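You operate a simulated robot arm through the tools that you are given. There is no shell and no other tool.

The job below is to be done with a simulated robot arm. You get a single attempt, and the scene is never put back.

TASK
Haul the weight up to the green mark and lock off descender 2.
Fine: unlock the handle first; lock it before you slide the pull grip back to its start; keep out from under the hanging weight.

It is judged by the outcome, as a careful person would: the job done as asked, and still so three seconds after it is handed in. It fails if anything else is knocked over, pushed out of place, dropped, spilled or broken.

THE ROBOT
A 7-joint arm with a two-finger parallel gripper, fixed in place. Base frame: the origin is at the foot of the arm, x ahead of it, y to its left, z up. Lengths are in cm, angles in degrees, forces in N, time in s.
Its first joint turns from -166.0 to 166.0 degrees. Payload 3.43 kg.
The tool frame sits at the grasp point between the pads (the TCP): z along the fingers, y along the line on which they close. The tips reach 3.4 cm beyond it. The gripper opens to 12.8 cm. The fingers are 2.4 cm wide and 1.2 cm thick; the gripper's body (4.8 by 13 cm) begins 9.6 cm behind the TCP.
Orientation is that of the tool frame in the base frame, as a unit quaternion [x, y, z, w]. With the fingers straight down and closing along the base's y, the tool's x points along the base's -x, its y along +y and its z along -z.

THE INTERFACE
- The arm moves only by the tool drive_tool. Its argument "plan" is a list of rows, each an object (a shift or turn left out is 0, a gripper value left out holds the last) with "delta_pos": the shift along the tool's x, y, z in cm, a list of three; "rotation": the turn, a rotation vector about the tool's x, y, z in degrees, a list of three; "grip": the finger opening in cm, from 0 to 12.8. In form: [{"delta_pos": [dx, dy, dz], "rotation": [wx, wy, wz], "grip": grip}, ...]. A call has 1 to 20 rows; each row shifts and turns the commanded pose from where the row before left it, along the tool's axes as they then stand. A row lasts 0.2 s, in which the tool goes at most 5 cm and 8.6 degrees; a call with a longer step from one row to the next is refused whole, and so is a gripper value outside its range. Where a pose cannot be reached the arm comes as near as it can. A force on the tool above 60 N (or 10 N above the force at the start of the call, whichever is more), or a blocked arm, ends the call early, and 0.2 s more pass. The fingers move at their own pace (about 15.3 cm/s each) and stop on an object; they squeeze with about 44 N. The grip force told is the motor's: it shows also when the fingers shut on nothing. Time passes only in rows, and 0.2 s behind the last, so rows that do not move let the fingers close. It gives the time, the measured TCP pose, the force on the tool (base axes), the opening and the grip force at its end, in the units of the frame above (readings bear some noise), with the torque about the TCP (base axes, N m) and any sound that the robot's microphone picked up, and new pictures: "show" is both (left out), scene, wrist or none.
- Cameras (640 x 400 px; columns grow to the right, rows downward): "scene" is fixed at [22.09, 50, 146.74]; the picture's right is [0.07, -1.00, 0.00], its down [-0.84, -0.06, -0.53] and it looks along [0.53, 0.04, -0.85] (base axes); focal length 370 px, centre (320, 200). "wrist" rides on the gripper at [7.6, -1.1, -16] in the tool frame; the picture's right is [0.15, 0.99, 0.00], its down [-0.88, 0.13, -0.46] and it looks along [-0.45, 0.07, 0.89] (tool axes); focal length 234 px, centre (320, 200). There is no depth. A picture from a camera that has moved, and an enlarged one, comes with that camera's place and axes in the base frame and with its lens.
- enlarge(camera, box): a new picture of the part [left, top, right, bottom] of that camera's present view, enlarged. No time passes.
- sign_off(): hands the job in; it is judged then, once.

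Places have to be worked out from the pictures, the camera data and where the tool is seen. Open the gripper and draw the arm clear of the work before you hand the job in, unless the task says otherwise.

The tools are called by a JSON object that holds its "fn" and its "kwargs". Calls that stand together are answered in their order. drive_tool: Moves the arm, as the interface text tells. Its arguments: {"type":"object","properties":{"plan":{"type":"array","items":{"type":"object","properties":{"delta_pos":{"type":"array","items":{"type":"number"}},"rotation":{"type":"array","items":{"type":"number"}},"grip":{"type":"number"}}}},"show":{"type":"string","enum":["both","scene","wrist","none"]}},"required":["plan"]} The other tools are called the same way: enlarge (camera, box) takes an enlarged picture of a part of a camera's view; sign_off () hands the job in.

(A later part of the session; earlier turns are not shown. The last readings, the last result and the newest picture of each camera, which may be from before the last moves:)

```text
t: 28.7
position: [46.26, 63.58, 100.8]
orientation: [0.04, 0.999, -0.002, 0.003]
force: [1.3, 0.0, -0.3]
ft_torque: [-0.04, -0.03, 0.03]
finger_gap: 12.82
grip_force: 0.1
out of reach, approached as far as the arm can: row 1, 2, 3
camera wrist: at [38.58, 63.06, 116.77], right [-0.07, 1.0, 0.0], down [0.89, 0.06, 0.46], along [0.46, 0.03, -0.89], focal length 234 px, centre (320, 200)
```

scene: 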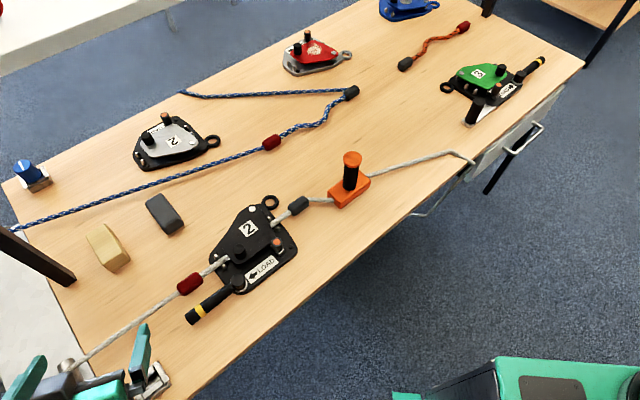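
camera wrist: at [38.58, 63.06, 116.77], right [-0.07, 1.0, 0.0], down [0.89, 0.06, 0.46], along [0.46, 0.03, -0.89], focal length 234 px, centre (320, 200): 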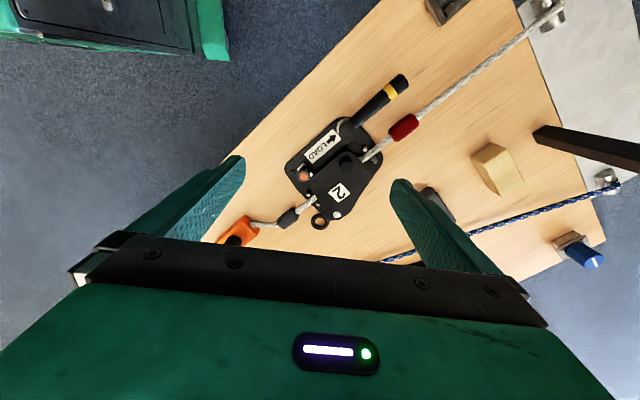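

Tool is vertical and above the descender. I'll finish the yaw so the fingers would close across the handle, and look closely.

{"fn": "drive_tool", "kwargs": {"plan": [{"rotation": [0, 0, 8.1]}, {"rotation": [0, 0, 8.1]}, {"rotation": [0, 0, 8.1]}, {"rotation": [0, 0, 8.1]}, {"rotation": [0, 0, 8.1]}, {"delta_pos": [0, 0, 3]}]}}

{"fn": "enlarge", "kwargs": {"camera": "wrist", "box": [220, 40, 420, 220]}}

```text
t: 30.1
position: [46.34, 63.55, 97.79]
orientation: [0.384, 0.924, 0.0, 0.003]
force: [-0.4, -0.7, 0.2]
ft_torque: [0.01, -0.05, -0.03]
finger_gap: 12.81
grip_force: 0.0
camera wrist: at [40.05, 68.12, 113.8], right [0.6, 0.8, 0.0], down [0.71, -0.53, 0.46], along [0.37, -0.28, -0.89], focal length 234 px, centre (320, 200)
```

scene: 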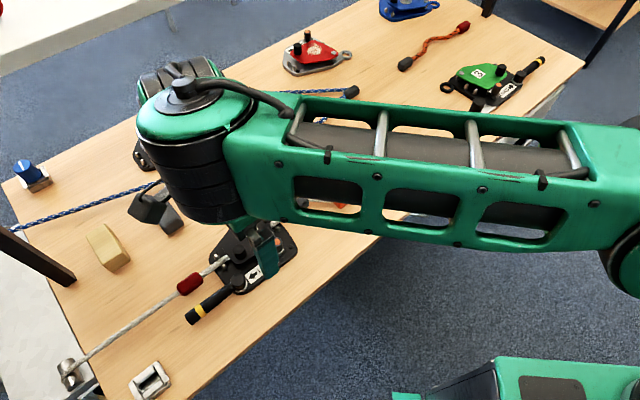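
wrist: 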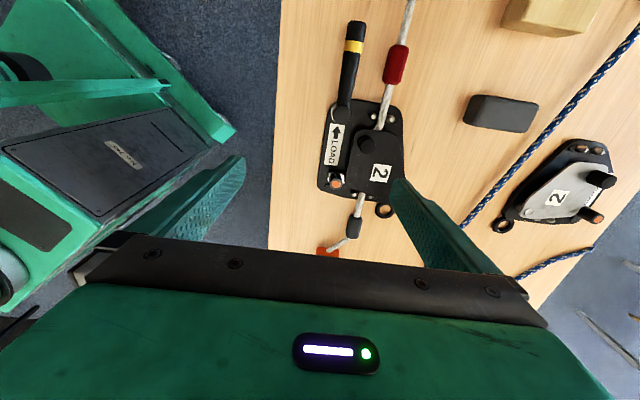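

```text
2.22 times, centred on (320, 130) of wrist
camera zoom: at [40.05, 68.12, 113.8], right [0.6, 0.8, 0.0], down [0.71, -0.53, 0.46], along [0.37, -0.28, -0.89], focal length 520 px, centre (320, 356)
```

zoom: 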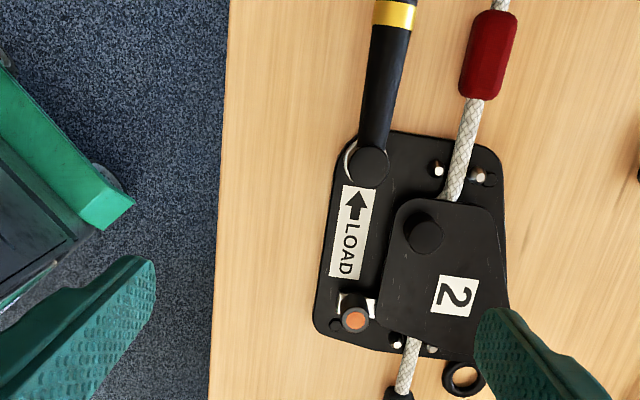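

The handle pivots at about (45.7, 68.1), top z≈76.8, and points exactly along −T (toward the load) with its tip at (38.0, 75.8, 75.8). Let me inspect the pivot ring, its markings and the orange-tipped pin at higher magnification.

{"fn": "enlarge", "kwargs": {"camera": "wrist", "box": [315, 90, 415, 220]}}

{"fn": "enlarge", "kwargs": {"camera": "wrist", "box": [310, 90, 360, 130]}}

{"fn": "enlarge", "kwargs": {"camera": "wrist", "box": [315, 150, 375, 260]}}

{"fn": "enlarge", "kwargs": {"camera": "wrist", "box": [330, 0, 430, 80]}}

```text
3.08 times, centred on (365, 155) of wrist
camera zoom: at [40.05, 68.12, 113.8], right [0.6, 0.8, 0.0], down [0.71, -0.53, 0.46], along [0.37, -0.28, -0.89], focal length 720 px, centre (182, 338)
```

zoom: 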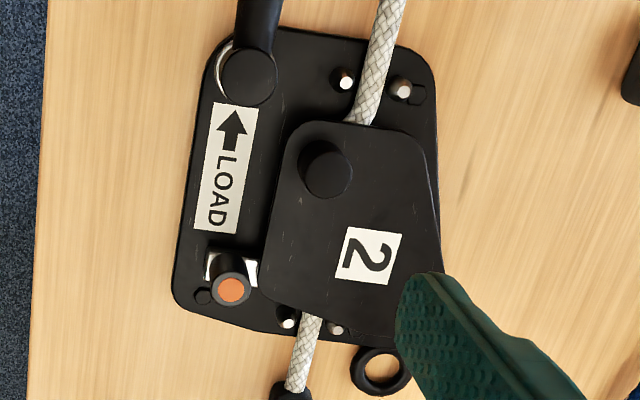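

```text
10.00 times, centred on (335, 110) of wrist
camera zoom: at [40.05, 68.12, 113.8], right [0.6, 0.8, 0.0], down [0.71, -0.53, 0.46], along [0.37, -0.28, -0.89], focal length 2342 px, centre (170, 1100)
```

zoom: 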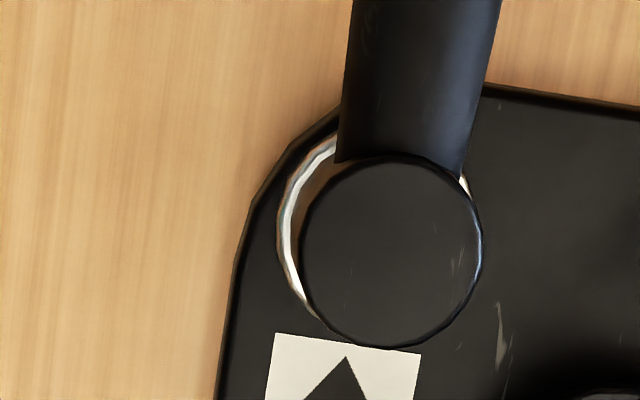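

```text
3.64 times, centred on (345, 205) of wrist
camera zoom: at [40.05, 68.12, 113.8], right [0.6, 0.8, 0.0], down [0.71, -0.53, 0.46], along [0.37, -0.28, -0.89], focal length 852 px, centre (229, 182)
```

zoom: 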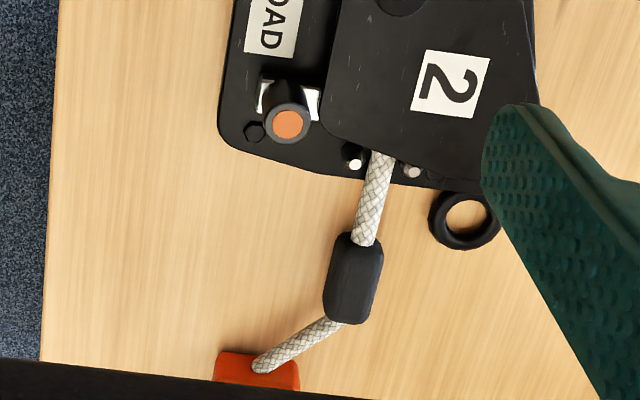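

```text
5.00 times, centred on (380, 40) of wrist
camera zoom: at [40.05, 68.12, 113.8], right [0.6, 0.8, 0.0], down [0.71, -0.53, 0.46], along [0.37, -0.28, -0.89], focal length 1171 px, centre (20, 1000)
```

zoom: 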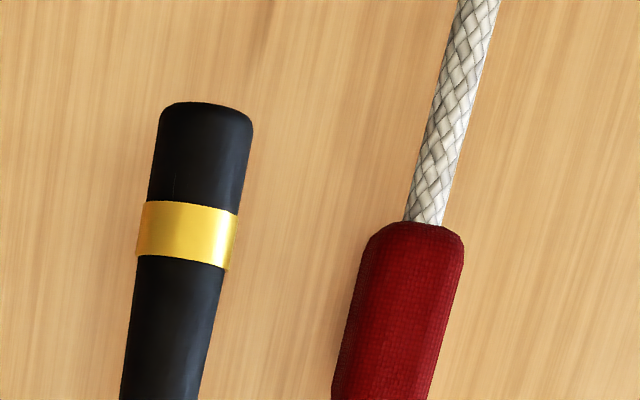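

The handle is at nearly rope height, so it can only swing away from the rope, toward the robot's side of the table. I'll set a narrow opening (to stay clear of the red sleeve) and go above the handle's outer half at z≈80.

{"fn": "drive_tool", "kwargs": {"plan": [{"delta_pos": [2.95, 0.7, 0], "grip": 4.6}, {"delta_pos": [2.95, 0.7, 0], "grip": 4.6}, {"delta_pos": [2.95, 0.7, 0], "grip": 4.6}, {"delta_pos": [2.95, 0.7, 0], "grip": 4.6}, {"delta_pos": [0, 0, 4.3]}, {"delta_pos": [0, 0, 4.3]}, {"delta_pos": [0, 0, 4.2]}, {"delta_pos": [0, 0, 3]}]}}

```text
t: 31.9
position: [39.97, 73.94, 81.71]
orientation: [0.383, 0.924, 0.0, 0.003]
force: [0.5, -0.1, -0.1]
ft_torque: [0.03, -0.03, 0.02]
finger_gap: 4.57
grip_force: 0.0
camera wrist: at [33.69, 78.41, 97.84], right [0.6, 0.8, 0.0], down [0.71, -0.53, 0.46], along [0.37, -0.27, -0.89], focal length 234 px, centre (320, 200)
```

scene: 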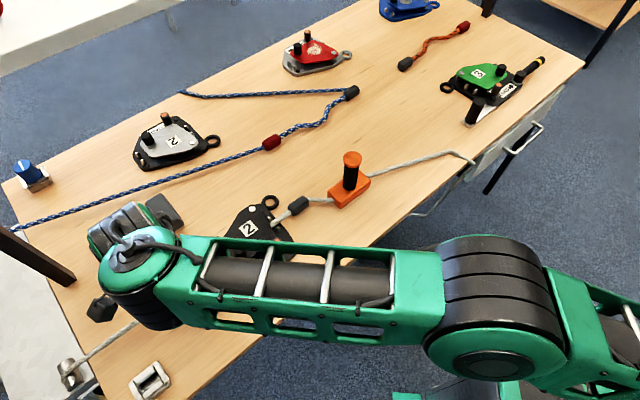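
wrist: 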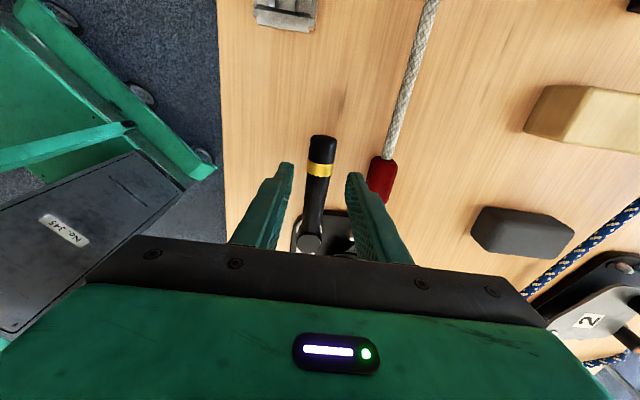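

The fingers straddle the handle with clearance to the red sleeve. I'll lower gently in small steps and watch the force.

{"fn": "drive_tool", "kwargs": {"plan": [{"delta_pos": [0, 0, 1.5]}, {"delta_pos": [0, 0, 1.5]}, {"delta_pos": [0, 0, 0.7]}, {"delta_pos": [0, 0, 0]}], "show": "wrist"}}

{"fn": "enlarge", "kwargs": {"camera": "wrist", "box": [220, 110, 420, 260]}}

```text
t: 32.9
position: [40.01, 73.8, 78.22]
orientation: [0.383, 0.924, -0.001, 0.003]
force: [-0.5, -0.1, -0.7]
ft_torque: [-0.02, 0.01, 0.02]
finger_gap: 4.62
grip_force: 0.1
camera wrist: at [33.72, 78.41, 94.14], right [0.6, 0.8, 0.0], down [0.71, -0.53, 0.46], along [0.37, -0.28, -0.89], focal length 234 px, centre (320, 200)
```

wrist: 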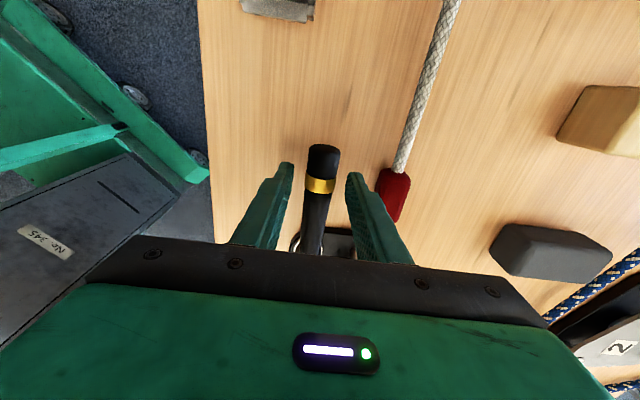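

```text
2.67 times, centred on (320, 185) of wrist
camera zoom: at [33.72, 78.41, 94.14], right [0.6, 0.8, 0.0], down [0.71, -0.53, 0.46], along [0.37, -0.28, -0.89], focal length 624 px, centre (320, 240)
```

zoom: 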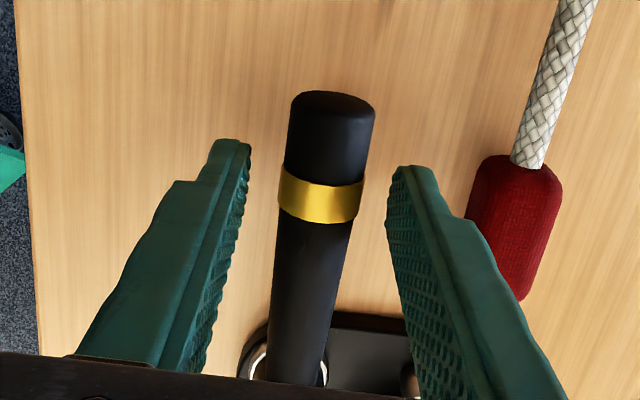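

Table top works out at z≈73.0, so the tips have ~1.8 cm to spare. I'll go down 1 cm more and close on the handle.

{"fn": "drive_tool", "kwargs": {"plan": [{"delta_pos": [0, 0, 0.5]}, {"delta_pos": [0, 0, 0.5]}, {"delta_pos": [0, 0, 0], "grip": 3.0}, {"delta_pos": [0, 0, 0], "grip": 1.5}, {"delta_pos": [0, 0, 0], "grip": 1.5}], "show": "wrist"}}

```text
t: 34.1
position: [40.05, 73.81, 77.13]
orientation: [0.383, 0.924, -0.001, 0.003]
force: [-0.7, -1.1, 0.4]
ft_torque: [0.05, 0.05, -0.03]
finger_gap: 2.45
grip_force: 44.8
camera wrist: at [33.73, 78.4, 93.17], right [0.6, 0.8, 0.0], down [0.71, -0.53, 0.46], along [0.37, -0.28, -0.89], focal length 234 px, centre (320, 200)
```

wrist: 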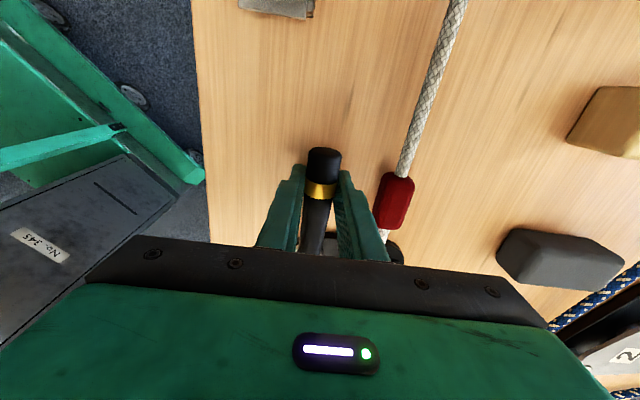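

Gripped (gap 2.45 cm). I'll try a small swing of the handle away from the rope, about the pivot, and read the resistance.

{"fn": "drive_tool", "kwargs": {"plan": [{"delta_pos": [-0.02, -0.56, 0], "rotation": [0, 0, -4]}, {"delta_pos": [-0.02, -0.56, 0], "rotation": [0, 0, -4]}, {"delta_pos": [-0.02, -0.56, 0], "rotation": [0, 0, -4]}], "show": "wrist"}}

```text
t: 34.9
position: [39.02, 72.47, 77.2]
orientation: [0.284, 0.959, -0.001, 0.002]
force: [-7.3, -4.1, 1.7]
ft_torque: [-0.18, -0.16, -0.67]
finger_gap: 2.45
grip_force: 44.8
camera wrist: at [31.82, 75.66, 93.18], right [0.41, 0.91, 0.0], down [0.81, -0.37, 0.46], along [0.42, -0.19, -0.89], focal length 234 px, centre (320, 200)
```

wrist: 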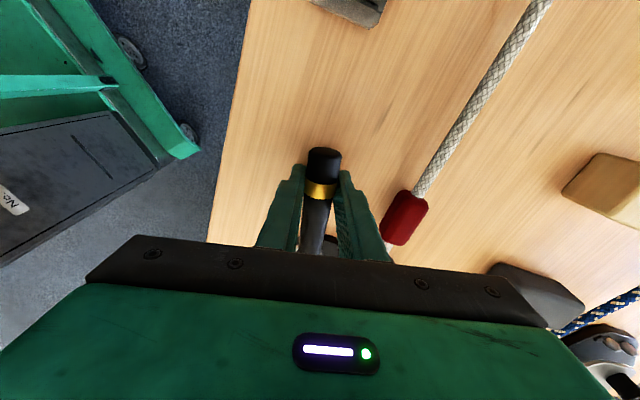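

The handle turns with modest resistance (~8 N). Continuing in this direction.

{"fn": "drive_tool", "kwargs": {"plan": [{"delta_pos": [-0.03, -0.7, 0], "rotation": [0, 0, -5]}, {"delta_pos": [-0.03, -0.7, 0], "rotation": [0, 0, -5]}, {"delta_pos": [-0.03, -0.7, 0], "rotation": [0, 0, -5]}, {"delta_pos": [-0.03, -0.7, 0], "rotation": [0, 0, -5]}, {"delta_pos": [-0.03, -0.7, 0], "rotation": [0, 0, -5]}], "show": "both"}}

```text
t: 36.1
position: [37.61, 69.21, 77.12]
orientation: [0.068, 0.998, -0.003, 0.002]
force: [-17.2, -12.1, -1.2]
ft_torque: [-0.2, 0.16, -1.3]
finger_gap: 2.47
grip_force: 45.3
camera wrist: at [29.87, 69.12, 93.19], right [-0.01, 1.0, -0.01], down [0.89, 0.01, 0.46], along [0.46, 0.0, -0.89], focal length 234 px, centre (320, 200)
```

scene: 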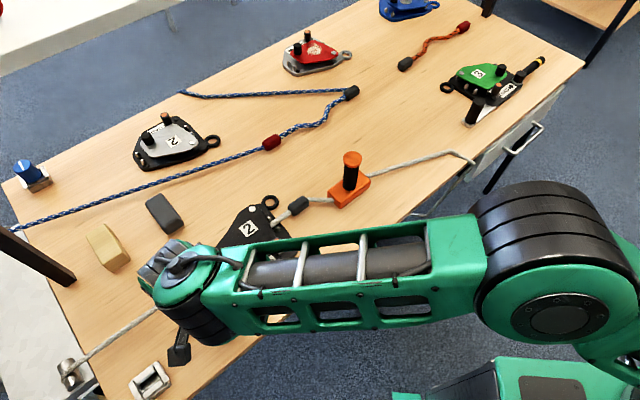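
wrist: 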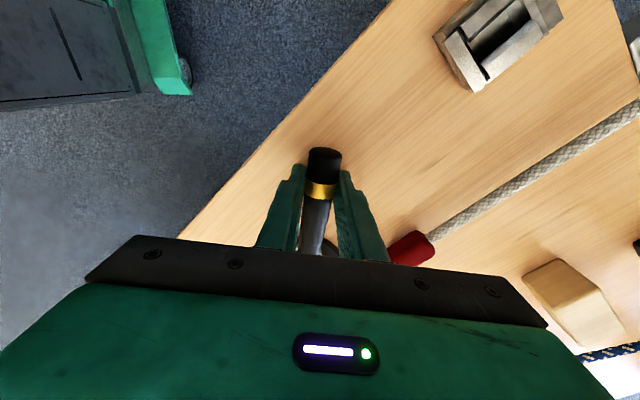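

Resistance has risen to ~21 N at ~37° of turn. I'll pause to see the static force before going on.

{"fn": "drive_tool", "kwargs": {"plan": [{"delta_pos": [0, 0, 0]}, {"delta_pos": [0, 0, 0]}], "show": "none"}}

```text
t: 36.7
position: [37.62, 69.2, 77.23]
orientation: [0.069, 0.998, -0.003, 0.002]
force: [-19.6, -14.6, -4.7]
ft_torque: [-0.21, 0.21, -1.42]
finger_gap: 2.47
grip_force: 45.7
```

The net torque about the hinge is near zero, so this force is just a grip/arc mismatch rather than real resistance. I'll relax the grip to a loose cage around the handle so it can self-align.

{"fn": "drive_tool", "kwargs": {"plan": [{"grip": 3.2}, {"grip": 3.2}, {"grip": 3.2}], "show": "wrist"}}

{"fn": "enlarge", "kwargs": {"camera": "wrist", "box": [240, 130, 400, 250]}}

```text
t: 37.5
position: [37.76, 69.26, 77.03]
orientation: [0.069, 0.998, -0.003, 0.002]
force: [0.0, 0.0, -0.1]
ft_torque: [0.01, 0.02, 0.01]
finger_gap: 3.22
grip_force: 0.1
camera wrist: at [30.0, 69.2, 93.22], right [-0.01, 1.0, 0.0], down [0.89, 0.01, 0.46], along [0.46, 0.0, -0.89], focal length 234 px, centre (320, 200)
```

wrist: 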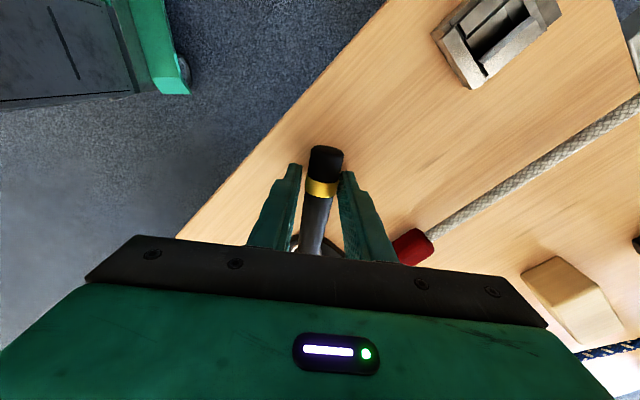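

```text
3.33 times, centred on (320, 190) of wrist
camera zoom: at [30.0, 69.2, 93.22], right [-0.01, 1.0, 0.0], down [0.89, 0.01, 0.46], along [0.46, 0.0, -0.89], focal length 781 px, centre (320, 233)
```

zoom: 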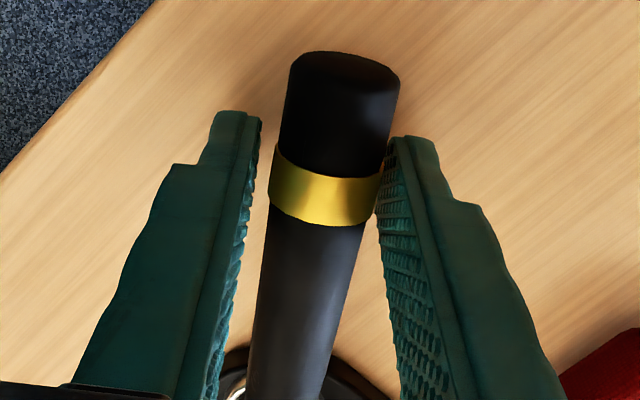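

Force is now zero and the handle stayed put. I'll keep pushing it around with the loose cage.

{"fn": "drive_tool", "kwargs": {"plan": [{"delta_pos": [-0.03, -0.7, 0], "rotation": [0, 0, -5]}, {"delta_pos": [-0.03, -0.7, 0], "rotation": [0, 0, -5]}, {"delta_pos": [-0.03, -0.7, 0], "rotation": [0, 0, -5]}, {"delta_pos": [-0.03, -0.7, 0], "rotation": [0, 0, -5]}, {"delta_pos": [0, 0, 0]}], "show": "wrist"}}

```text
t: 38.7
position: [37.8, 66.43, 77.05]
orientation: [-0.105, 0.994, -0.002, 0.002]
force: [0.4, 0.2, -1.0]
ft_torque: [0.01, 0.01, -0.02]
finger_gap: 3.22
grip_force: 0.1
camera wrist: at [30.57, 63.78, 93.19], right [-0.35, 0.94, -0.01], down [0.83, 0.31, 0.46], along [0.43, 0.16, -0.89], focal length 234 px, centre (320, 200)
```

wrist: 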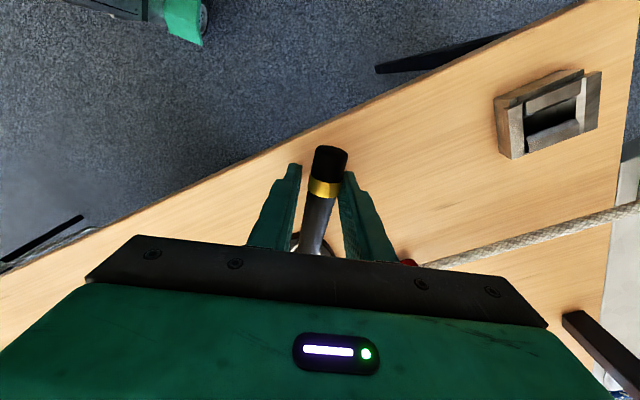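

It swings freely with almost no force. Continuing toward a quarter turn.

{"fn": "drive_tool", "kwargs": {"plan": [{"delta_pos": [-0.03, -0.7, 0], "rotation": [0, 0, -5]}, {"delta_pos": [-0.03, -0.7, 0], "rotation": [0, 0, -5]}, {"delta_pos": [-0.03, -0.7, 0], "rotation": [0, 0, -5]}, {"delta_pos": [-0.03, -0.7, 0], "rotation": [0, 0, -5]}, {"delta_pos": [-0.03, -0.7, 0], "rotation": [0, 0, -5]}, {"delta_pos": [0, 0, 0]}]}}

```text
t: 40.1
position: [39.4, 63.31, 77.18]
orientation: [-0.318, 0.948, -0.003, 0.002]
force: [-0.7, 0.0, -0.6]
ft_torque: [0.0, 0.02, -0.02]
finger_gap: 3.2
grip_force: 0.1
camera wrist: at [33.85, 57.84, 93.25], right [-0.71, 0.7, -0.01], down [0.62, 0.64, 0.46], along [0.32, 0.32, -0.89], focal length 234 px, centre (320, 200)
```

scene: 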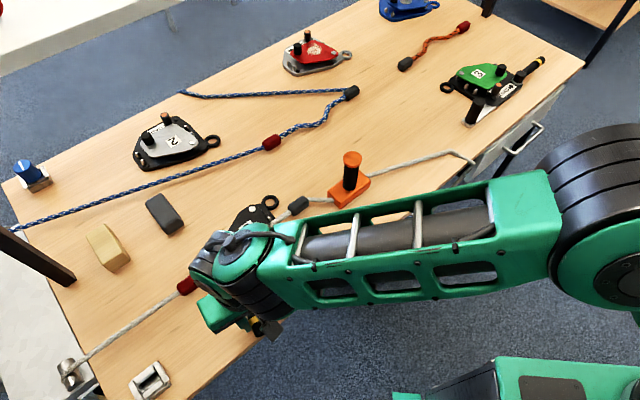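
wrist: 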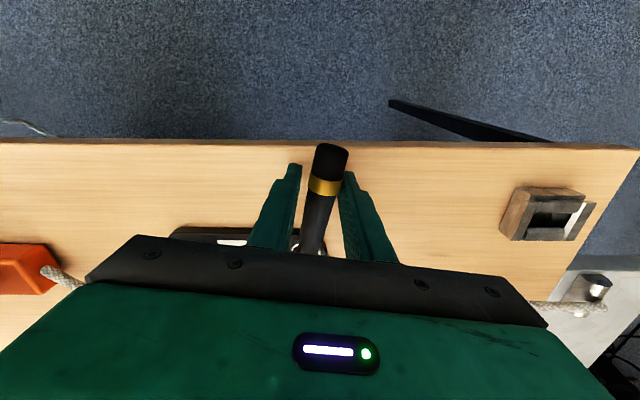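

Still free at about 80°. Continuing slowly to find the end stop.

{"fn": "drive_tool", "kwargs": {"plan": [{"delta_pos": [-0.03, -0.7, 0], "rotation": [0, 0, -5]}, {"delta_pos": [-0.03, -0.7, 0], "rotation": [0, 0, -5]}, {"delta_pos": [0, 0, 0]}], "show": "wrist"}}

```text
t: 40.9
position: [40.25, 62.16, 77.18]
orientation: [-0.399, 0.917, -0.003, 0.001]
force: [-0.3, 0.8, -0.6]
ft_torque: [0.0, 0.01, 0.03]
finger_gap: 3.19
grip_force: 0.2
camera wrist: at [35.8, 55.91, 93.25], right [-0.82, 0.57, -0.01], down [0.5, 0.74, 0.46], along [0.26, 0.37, -0.89], focal length 234 px, centre (320, 200)
```

wrist: 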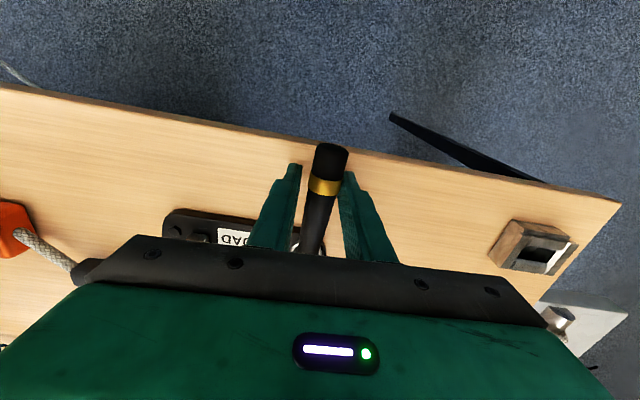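

No stop yet at ~90°. A bit further.

{"fn": "drive_tool", "kwargs": {"plan": [{"delta_pos": [-0.03, -0.7, 0], "rotation": [0, 0, -5]}, {"delta_pos": [-0.03, -0.7, 0], "rotation": [0, 0, -5]}, {"delta_pos": [-0.03, -0.7, 0], "rotation": [0, 0, -5]}, {"delta_pos": [0, 0, 0]}], "show": "wrist"}}

```text
t: 41.9
position: [41.9, 61.06, 77.14]
orientation: [-0.516, 0.857, -0.003, 0.001]
force: [-2.4, 0.0, 0.4]
ft_torque: [0.02, 0.02, 0.0]
finger_gap: 3.29
grip_force: 1.0
camera wrist: at [39.27, 53.83, 93.31], right [-0.94, 0.33, -0.01], down [0.29, 0.84, 0.45], along [0.16, 0.43, -0.89], focal length 234 px, centre (320, 200)
```

wrist: 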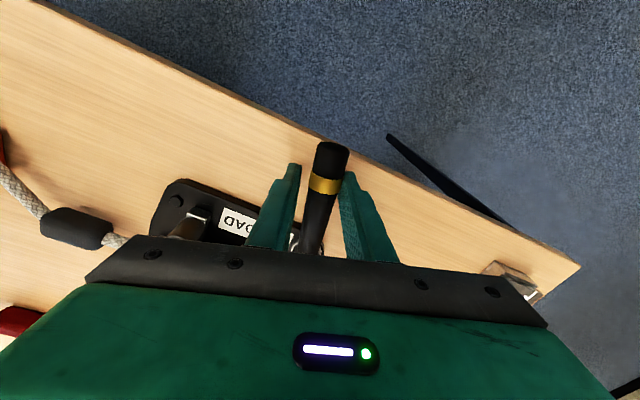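

Still no stop at ~100°. I'll continue a few more degrees, watching for any resistance.

{"fn": "drive_tool", "kwargs": {"plan": [{"delta_pos": [-0.03, -0.7, 0], "rotation": [0, 0, -5]}, {"delta_pos": [-0.03, -0.7, 0], "rotation": [0, 0, -5]}, {"delta_pos": [-0.03, -0.7, 0], "rotation": [0, 0, -5]}, {"delta_pos": [0, 0, 0]}], "show": "both"}}

```text
t: 42.9
position: [43.98, 60.22, 77.26]
orientation: [-0.623, 0.782, -0.004, 0.001]
force: [-1.6, -0.5, 1.8]
ft_torque: [0.0, 0.06, 0.0]
finger_gap: 3.34
grip_force: 1.3
camera wrist: at [43.23, 52.67, 93.36], right [-1.0, 0.08, -0.01], down [0.07, 0.89, 0.45], along [0.04, 0.45, -0.89], focal length 234 px, centre (320, 200)
```

scene: 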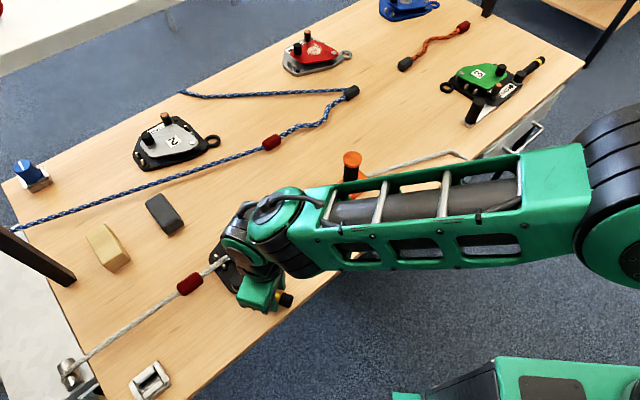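
wrist: 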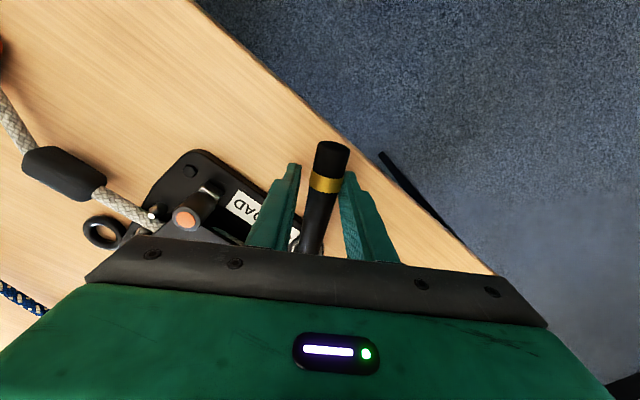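

The handle is now about 115° from its start with almost no resistance, so it should be off its lock. I'll lift straight out, leaving the handle there, and look at it from above.

{"fn": "drive_tool", "kwargs": {"plan": [{"delta_pos": [0, 0.1, 0]}, {"delta_pos": [0, 0, -2]}, {"delta_pos": [0, 0, -4]}, {"delta_pos": [0, 0, -4]}, {"delta_pos": [0, 0, -4]}, {"delta_pos": [0, 0, -4]}], "show": "both"}}

```text
t: 44.3
position: [43.62, 60.27, 95.24]
orientation: [-0.623, 0.783, -0.003, 0.001]
force: [0.9, -0.9, -0.7]
ft_torque: [-0.03, 0.04, -0.04]
finger_gap: 3.18
grip_force: 0.1
camera wrist: at [42.92, 52.64, 111.36], right [-1.0, 0.08, -0.01], down [0.07, 0.89, 0.45], along [0.04, 0.45, -0.89], focal length 234 px, centre (320, 200)
```

scene: 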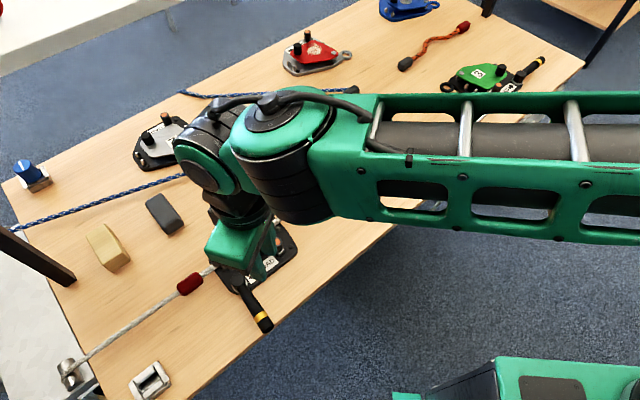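
wrist: 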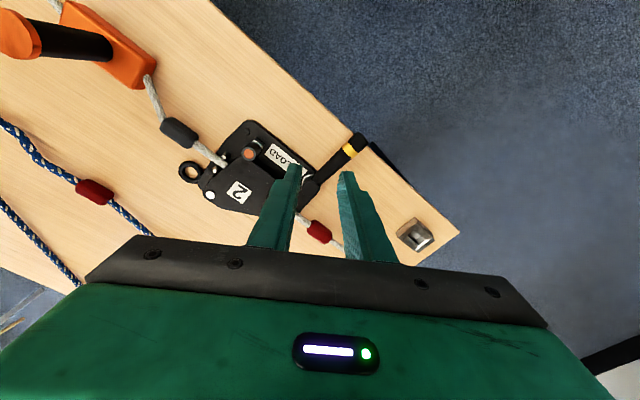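

The handle relaxed back to about 87–90° from its start (perpendicular to the rope). Let me zoom in to confirm where it rests.

{"fn": "enlarge", "kwargs": {"camera": "wrist", "box": [180, 110, 400, 260]}}

{"fn": "enlarge", "kwargs": {"camera": "scene", "box": [200, 220, 320, 340]}}

```text
2.67 times, centred on (290, 185) of wrist
camera zoom: at [42.92, 52.64, 111.36], right [-1.0, 0.08, -0.01], down [0.07, 0.89, 0.45], along [0.04, 0.45, -0.89], focal length 624 px, centre (400, 240)
```

zoom: 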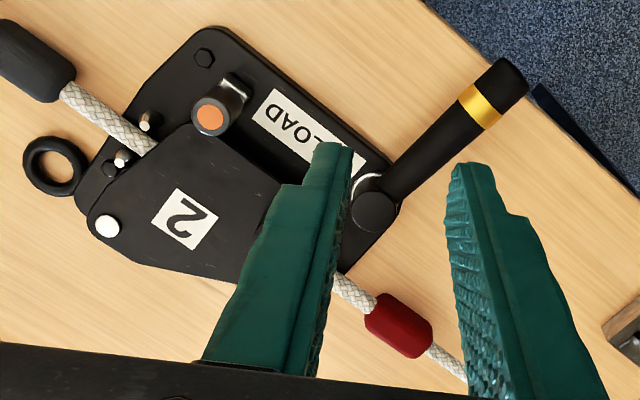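

```text
3.33 times, centred on (260, 280) of scene
camera zoom: at [22.09, 50.0, 146.74], right [0.07, -1.0, 0.0], down [-0.84, -0.06, -0.53], along [0.53, 0.04, -0.85], focal length 1232 px, centre (520, -67)
```

zoom: 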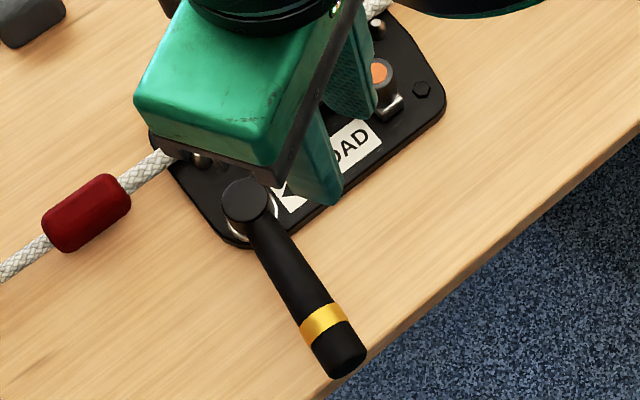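

The handle rests exactly perpendicular to the rope, which I take as unlocked. The pull grip's cap triangulates to (70.6, 46.7, 85.9); I'll move above it and open the fingers.

{"fn": "drive_tool", "kwargs": {"plan": [{"delta_pos": [1.03, -4.2, -0.4]}, {"delta_pos": [1.03, -4.2, -0.4]}, {"delta_pos": [1.03, -4.2, -0.4]}, {"delta_pos": [1.03, -4.2, -0.4]}, {"delta_pos": [1.03, -4.2, -0.4]}, {"delta_pos": [1.03, -4.2, -0.4]}, {"delta_pos": [1.03, -4.2, -0.4]}, {"rotation": [0, 0, 8.15], "grip": 8}, {"rotation": [0, 0, 8.15]}, {"rotation": [0, 0, 8.15]}, {"rotation": [0, 0, 8.15]}, {"rotation": [0, 0, 8.15]}, {"rotation": [0, 0, 8.15]}, {"rotation": [0, 0, 8.15]}]}}

```text
t: 47.3
position: [70.79, 46.83, 98.29]
orientation: [-0.171, 0.985, -0.002, 0.003]
force: [0.3, -0.4, 0.3]
ft_torque: [0.03, -0.02, -0.02]
finger_gap: 8.0
grip_force: 0.1
camera wrist: at [63.89, 43.17, 114.3], right [-0.47, 0.88, -0.01], down [0.78, 0.42, 0.46], along [0.41, 0.21, -0.89], focal length 234 px, centre (320, 200)
```

scene: 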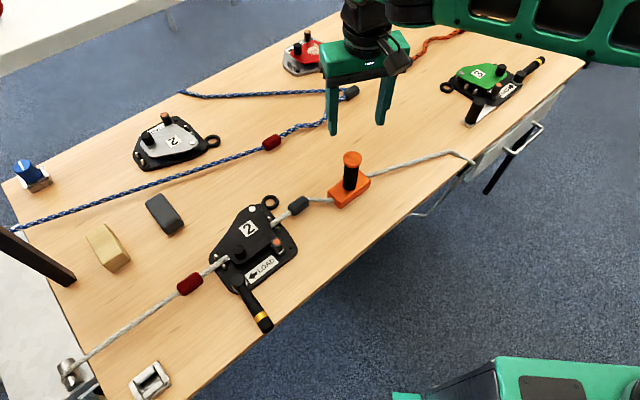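
wrist: 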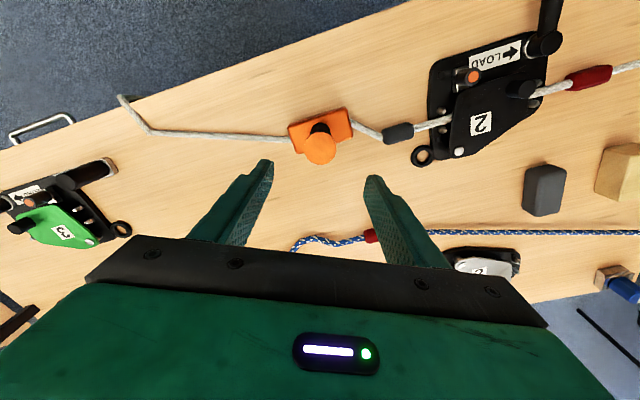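

The grip is in clear view now. Enlarging it for its exact place and shape.

{"fn": "enlarge", "kwargs": {"camera": "wrist", "box": [260, 80, 400, 200]}}

{"fn": "enlarge", "kwargs": {"camera": "scene", "box": [270, 140, 400, 230]}}

{"fn": "enlarge", "kwargs": {"camera": "wrist", "box": [370, 0, 610, 180]}}

```text
3.33 times, centred on (330, 140) of wrist
camera zoom: at [63.89, 43.17, 114.3], right [-0.47, 0.88, -0.01], down [0.78, 0.42, 0.46], along [0.41, 0.21, -0.89], focal length 781 px, centre (287, 400)
```

zoom: 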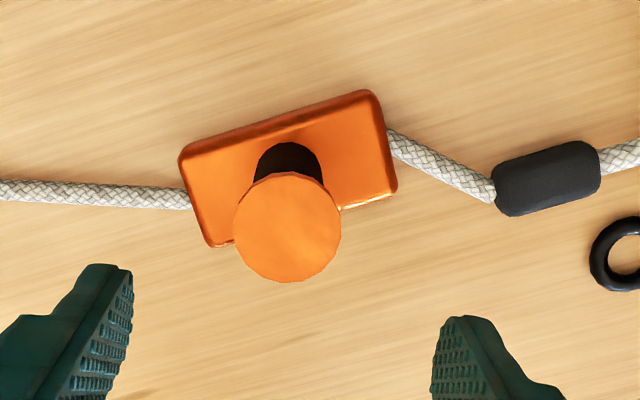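

```text
4.44 times, centred on (335, 185) of scene
camera zoom: at [22.09, 50.0, 146.74], right [0.07, -1.0, 0.0], down [-0.84, -0.06, -0.53], along [0.53, 0.04, -0.85], focal length 1643 px, centre (253, 267)
```

zoom: 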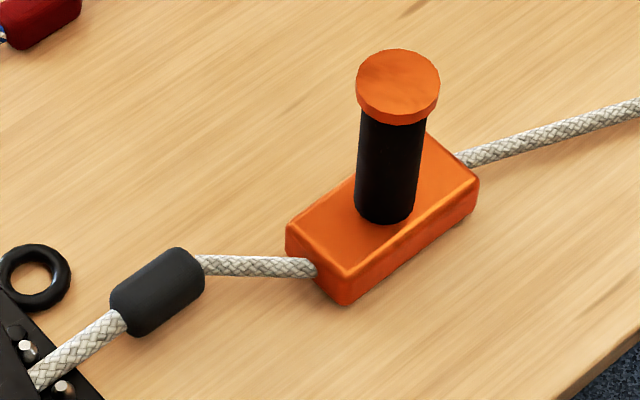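

```text
2.22 times, centred on (490, 90) of wrist
camera zoom: at [63.89, 43.17, 114.3], right [-0.47, 0.88, -0.01], down [0.78, 0.42, 0.46], along [0.41, 0.21, -0.89], focal length 520 px, centre (-58, 444)
```

zoom: 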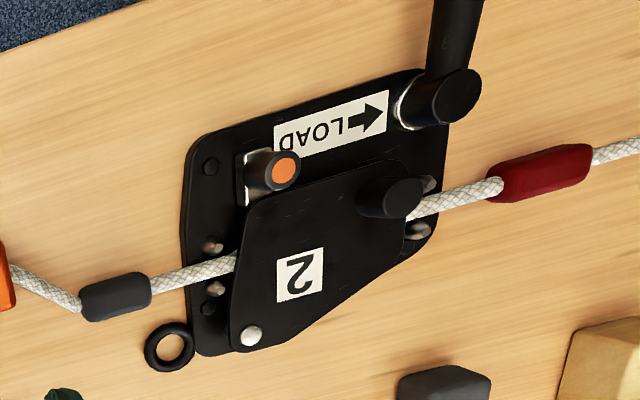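

The grip post stands at (70.6, 46.7): black shaft from z≈76 to 85 under the cap. I'll lower so the fingers straddle the shaft below the cap, tips just above the orange base.

{"fn": "drive_tool", "kwargs": {"plan": [{"delta_pos": [0, -0.1, 4]}, {"delta_pos": [0.1, -0.1, 4]}, {"delta_pos": [0.1, 0, 4]}, {"delta_pos": [0, 0, 3]}, {"delta_pos": [0, 0, 2.2]}, {"delta_pos": [0, 0, 0]}]}}

```text
t: 48.7
position: [70.76, 46.55, 81.02]
orientation: [-0.174, 0.985, -0.002, 0.002]
force: [-0.3, 0.4, -0.9]
ft_torque: [0.03, 0.0, -0.03]
finger_gap: 8.02
grip_force: 0.1
camera wrist: at [63.9, 42.86, 97.05], right [-0.48, 0.88, -0.01], down [0.78, 0.43, 0.46], along [0.41, 0.21, -0.89], focal length 234 px, centre (320, 200)
```

scene: 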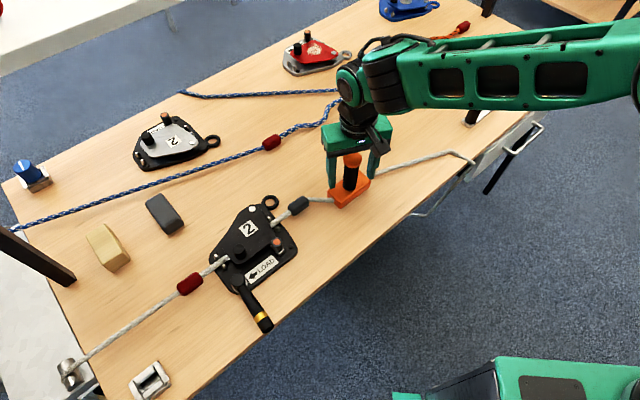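
wrist: 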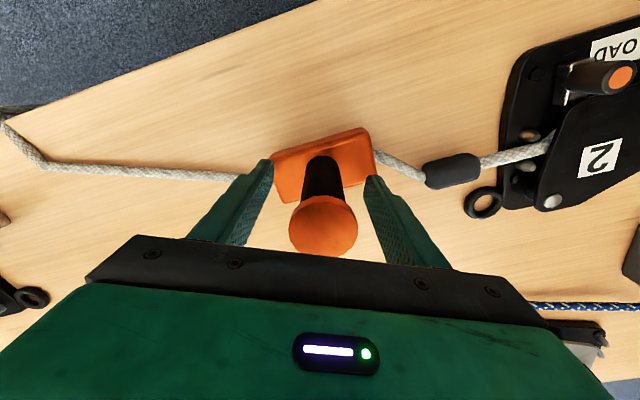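

Well centred. I'll go down 0.6 cm more and close on the shaft.

{"fn": "drive_tool", "kwargs": {"plan": [{"delta_pos": [0, 0, 0.6]}, {"delta_pos": [0, 0, 0], "grip": 4}, {"delta_pos": [0, 0, 0], "grip": 3}, {"delta_pos": [0, 0, 0], "grip": 2}, {"delta_pos": [0, 0, 0], "grip": 1.6}, {"delta_pos": [0, 0, 0], "grip": 1.6}]}}

```text
t: 50.1
position: [70.82, 46.46, 80.46]
orientation: [-0.174, 0.985, -0.002, 0.004]
force: [5.8, 5.4, -3.5]
ft_torque: [3.34, 0.55, -0.26]
finger_gap: 3.2
grip_force: 45.1
camera wrist: at [63.93, 42.87, 96.46], right [-0.48, 0.88, -0.01], down [0.78, 0.42, 0.46], along [0.41, 0.21, -0.89], focal length 234 px, centre (320, 200)
```

scene: 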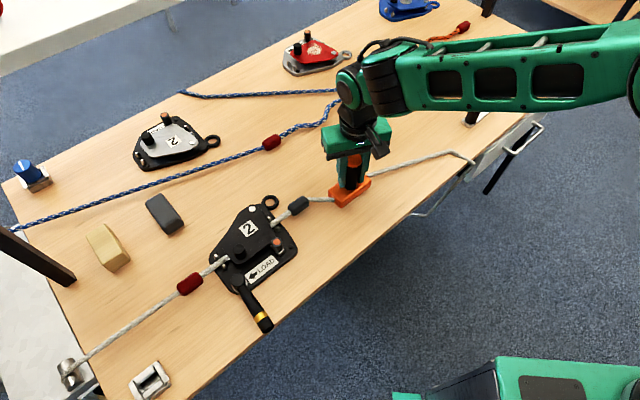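
wrist: 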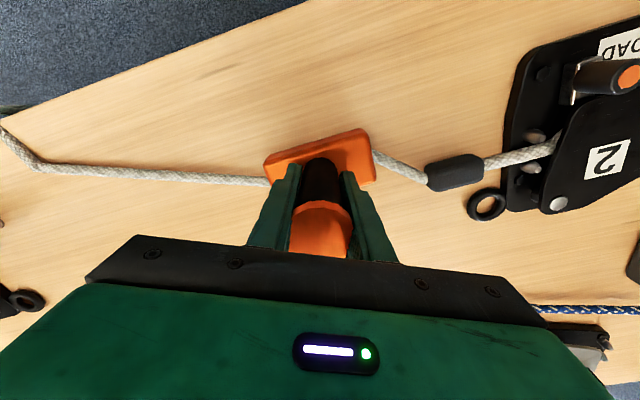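

Gripped (gap 3.2 cm). Now I'll start hauling slowly straight away from the descender along the table's length, watching the force.

{"fn": "drive_tool", "kwargs": {"plan": [{"delta_pos": [-0.211, -0.454, 0]}, {"delta_pos": [-0.211, -0.454, 0]}, {"delta_pos": [-0.211, -0.454, 0]}, {"delta_pos": [-0.211, -0.454, 0]}, {"delta_pos": [0, 0, 0]}]}}

```text
t: 51.3
position: [72.22, 45.2, 80.48]
orientation: [-0.173, 0.985, -0.002, 0.001]
force: [16.3, 17.4, -0.6]
ft_torque: [2.56, 1.9, 0.28]
finger_gap: 3.2
grip_force: 45.2
camera wrist: at [65.34, 41.46, 96.46], right [-0.48, 0.88, -0.01], down [0.78, 0.43, 0.46], along [0.41, 0.21, -0.89], focal length 234 px, centre (320, 200)
```

scene: 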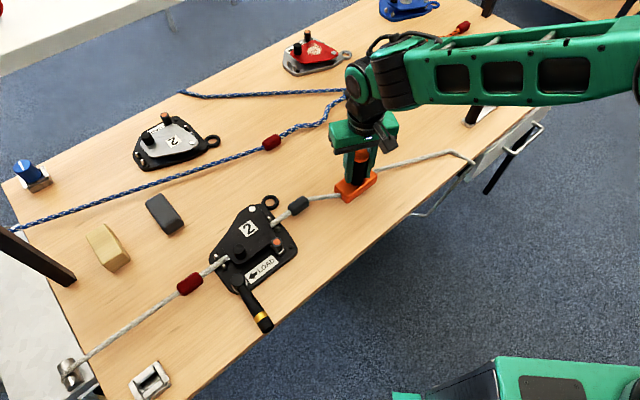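
wrist: 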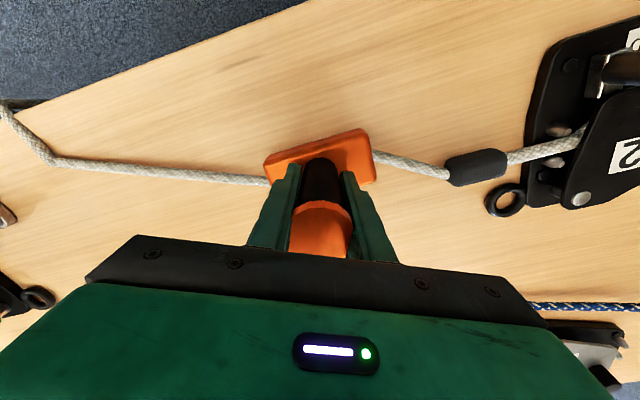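

There's almost no force along the pull (slack still coming out), but ~24 N sideways (+N), so the grip runs on a slightly different line than mine. I'll nudge sideways to relieve it and check.

{"fn": "drive_tool", "kwargs": {"plan": [{"delta_pos": [-0.09, 0.042, 0]}, {"delta_pos": [-0.09, 0.042, 0]}, {"delta_pos": [0, 0, 0]}], "show": "none"}}

```text
t: 52.1
position: [72.33, 45.08, 80.44]
orientation: [-0.172, 0.985, -0.003, 0.002]
force: [-4.8, -4.4, 1.9]
ft_torque: [3.76, -0.99, -0.83]
finger_gap: 3.21
grip_force: 45.0
```

That relieved it; the grip's track runs about 3° off my line (azimuth ≈ −42.3°). I'll continue hauling along the corrected direction.

{"fn": "drive_tool", "kwargs": {"plan": [{"delta_pos": [-0.2, -0.46, 0]}, {"delta_pos": [-0.232, -0.443, 0]}, {"delta_pos": [-0.232, -0.443, 0]}, {"delta_pos": [-0.232, -0.443, 0]}, {"delta_pos": [0, 0, 0]}]}}

```text
t: 53.3
position: [73.64, 43.76, 80.38]
orientation: [-0.174, 0.985, -0.003, 0.001]
force: [-18.5, -15.4, -1.4]
ft_torque: [3.56, 0.63, -0.14]
finger_gap: 3.21
grip_force: 44.7
camera wrist: at [66.78, 40.1, 96.49], right [-0.48, 0.88, -0.01], down [0.78, 0.43, 0.46], along [0.4, 0.21, -0.89], focal length 234 px, centre (320, 200)
```

scene: 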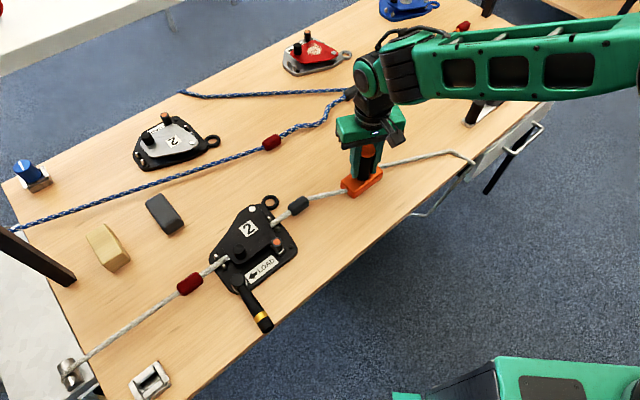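
wrist: 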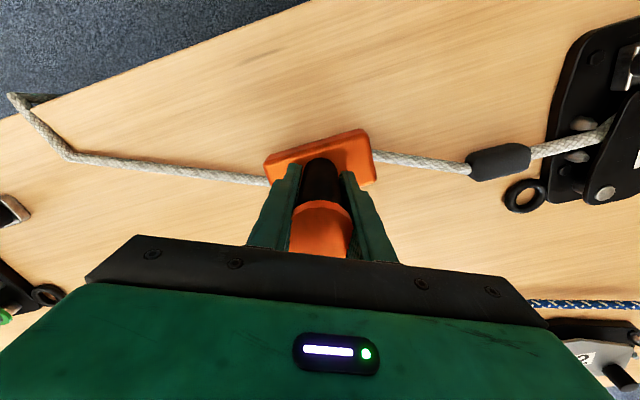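

The track is basically along the table's length; lateral force just needs trimming. Pull-side slack is now nearly out. I'll trim sideways and haul another centimetre or so.

{"fn": "drive_tool", "kwargs": {"plan": [{"delta_pos": [0.136, -0.063, 0]}, {"delta_pos": [-0.215, -0.452, 0]}, {"delta_pos": [-0.215, -0.452, 0]}, {"delta_pos": [-0.215, -0.452, 0]}, {"delta_pos": [0, 0, 0]}]}}

```text
t: 54.5
position: [74.62, 42.81, 80.3]
orientation: [-0.174, 0.985, -0.002, 0.002]
force: [-19.3, 6.4, -11.6]
ft_torque: [3.6, 0.44, -0.14]
finger_gap: 3.21
grip_force: 45.5
camera wrist: at [67.75, 39.08, 96.47], right [-0.48, 0.88, 0.0], down [0.78, 0.43, 0.46], along [0.4, 0.21, -0.89], focal length 234 px, centre (320, 200)
```

scene: 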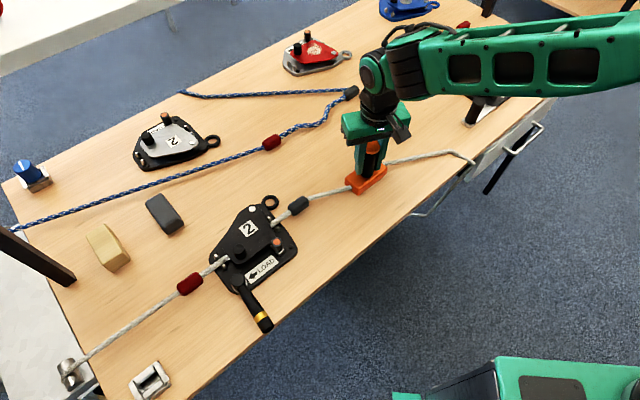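
wrist: 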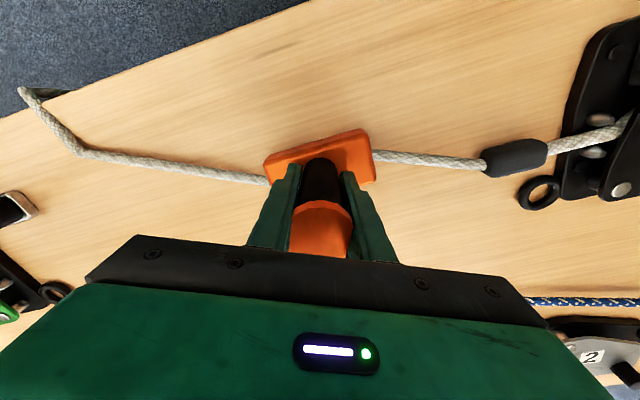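

Now ~18 N of resistance along the pull. I'll compare the sleeve positions with the very first close-up to see whether the rope is moving through the descender.

{"fn": "enlarge", "kwargs": {"camera": "scene", "box": [160, 180, 320, 340]}}

```text
2.50 times, centred on (240, 260) of scene
camera zoom: at [22.09, 50.0, 146.74], right [0.07, -1.0, 0.0], down [-0.84, -0.06, -0.53], along [0.53, 0.04, -0.85], focal length 924 px, centre (520, 50)
```

zoom: 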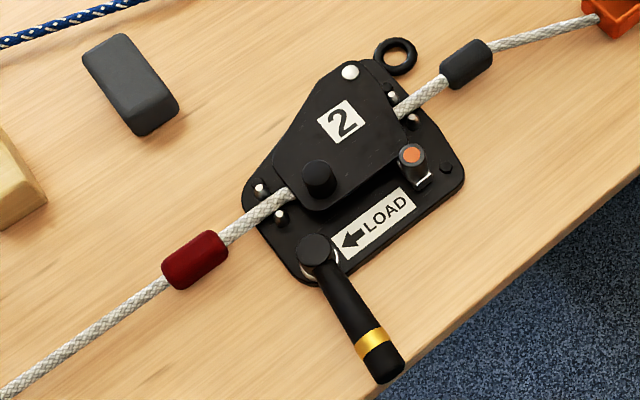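

Rope hasn't moved yet, it has just gone taut. I'll pull slightly further in small steps and watch the force and the sleeves.

{"fn": "drive_tool", "kwargs": {"plan": [{"delta_pos": [-0.127, -0.272, 0]}, {"delta_pos": [-0.127, -0.272, 0]}, {"delta_pos": [0, 0, 0]}], "show": "none"}}

{"fn": "enlarge", "kwargs": {"camera": "scene", "box": [160, 180, 320, 340]}}

```text
t: 55.3
position: [74.99, 42.38, 80.39]
orientation: [-0.174, 0.985, -0.003, 0.001]
force: [-22.4, 7.8, -13.5]
ft_torque: [3.2, 0.54, 0.07]
finger_gap: 3.24
grip_force: 44.9
```

```text
2.50 times, centred on (240, 260) of scene
camera zoom: at [22.09, 50.0, 146.74], right [0.07, -1.0, 0.0], down [-0.84, -0.06, -0.53], along [0.53, 0.04, -0.85], focal length 924 px, centre (520, 50)
```

zoom: 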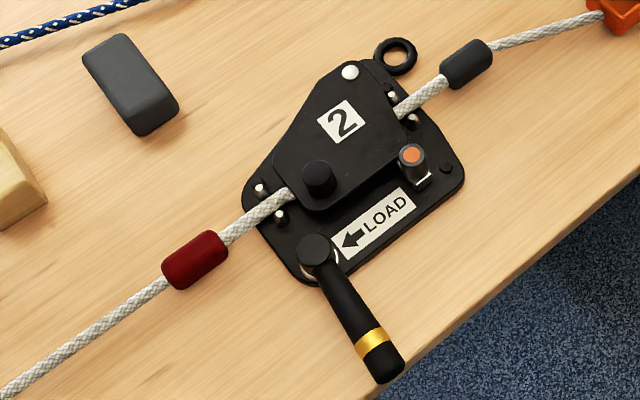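

The grip moved ~0.6 cm with the force only rising 18→21 N, so the rope is running and lifting load (a locked rope would spike). Now I'll ease back a little to learn whether the line holds itself when I relax.

{"fn": "drive_tool", "kwargs": {"plan": [{"delta_pos": [0.063, 0.136, 0]}, {"delta_pos": [0.063, 0.136, 0]}, {"delta_pos": [0, 0, 0]}], "show": "none"}}

```text
t: 56.1
position: [75.11, 42.28, 80.42]
orientation: [-0.171, 0.985, -0.003, 0.002]
force: [-7.2, -8.3, -7.1]
ft_torque: [2.5, 3.65, 0.84]
finger_gap: 3.22
grip_force: 45.4
```

When I eased back, the line held itself (no back-drive, pull force ~0). So I can safely let go to inspect. I'll haul about 2 cm more first, then check the weight visually.

{"fn": "drive_tool", "kwargs": {"plan": [{"delta_pos": [-0.063, -0.199, 0]}, {"delta_pos": [-0.211, -0.454, 0]}, {"delta_pos": [-0.211, -0.454, 0]}, {"delta_pos": [-0.211, -0.454, 0]}, {"delta_pos": [-0.211, -0.454, 0]}, {"delta_pos": [0, 0, 0]}], "show": "scene"}}

```text
t: 57.5
position: [76.42, 40.83, 80.45]
orientation: [-0.174, 0.985, -0.002, 0.001]
force: [-15.0, 15.2, -17.3]
ft_torque: [2.1, 3.04, 0.88]
finger_gap: 3.2
grip_force: 44.7
```

scene: 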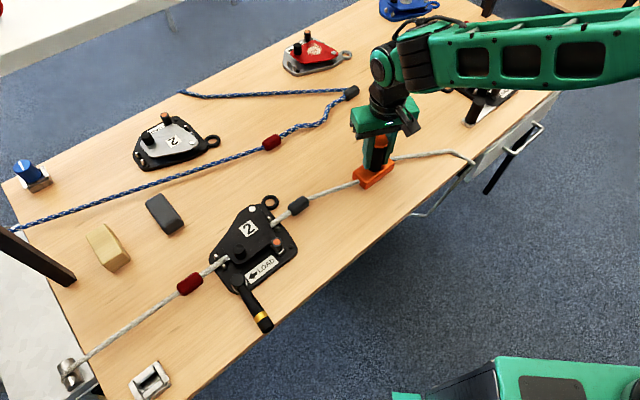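

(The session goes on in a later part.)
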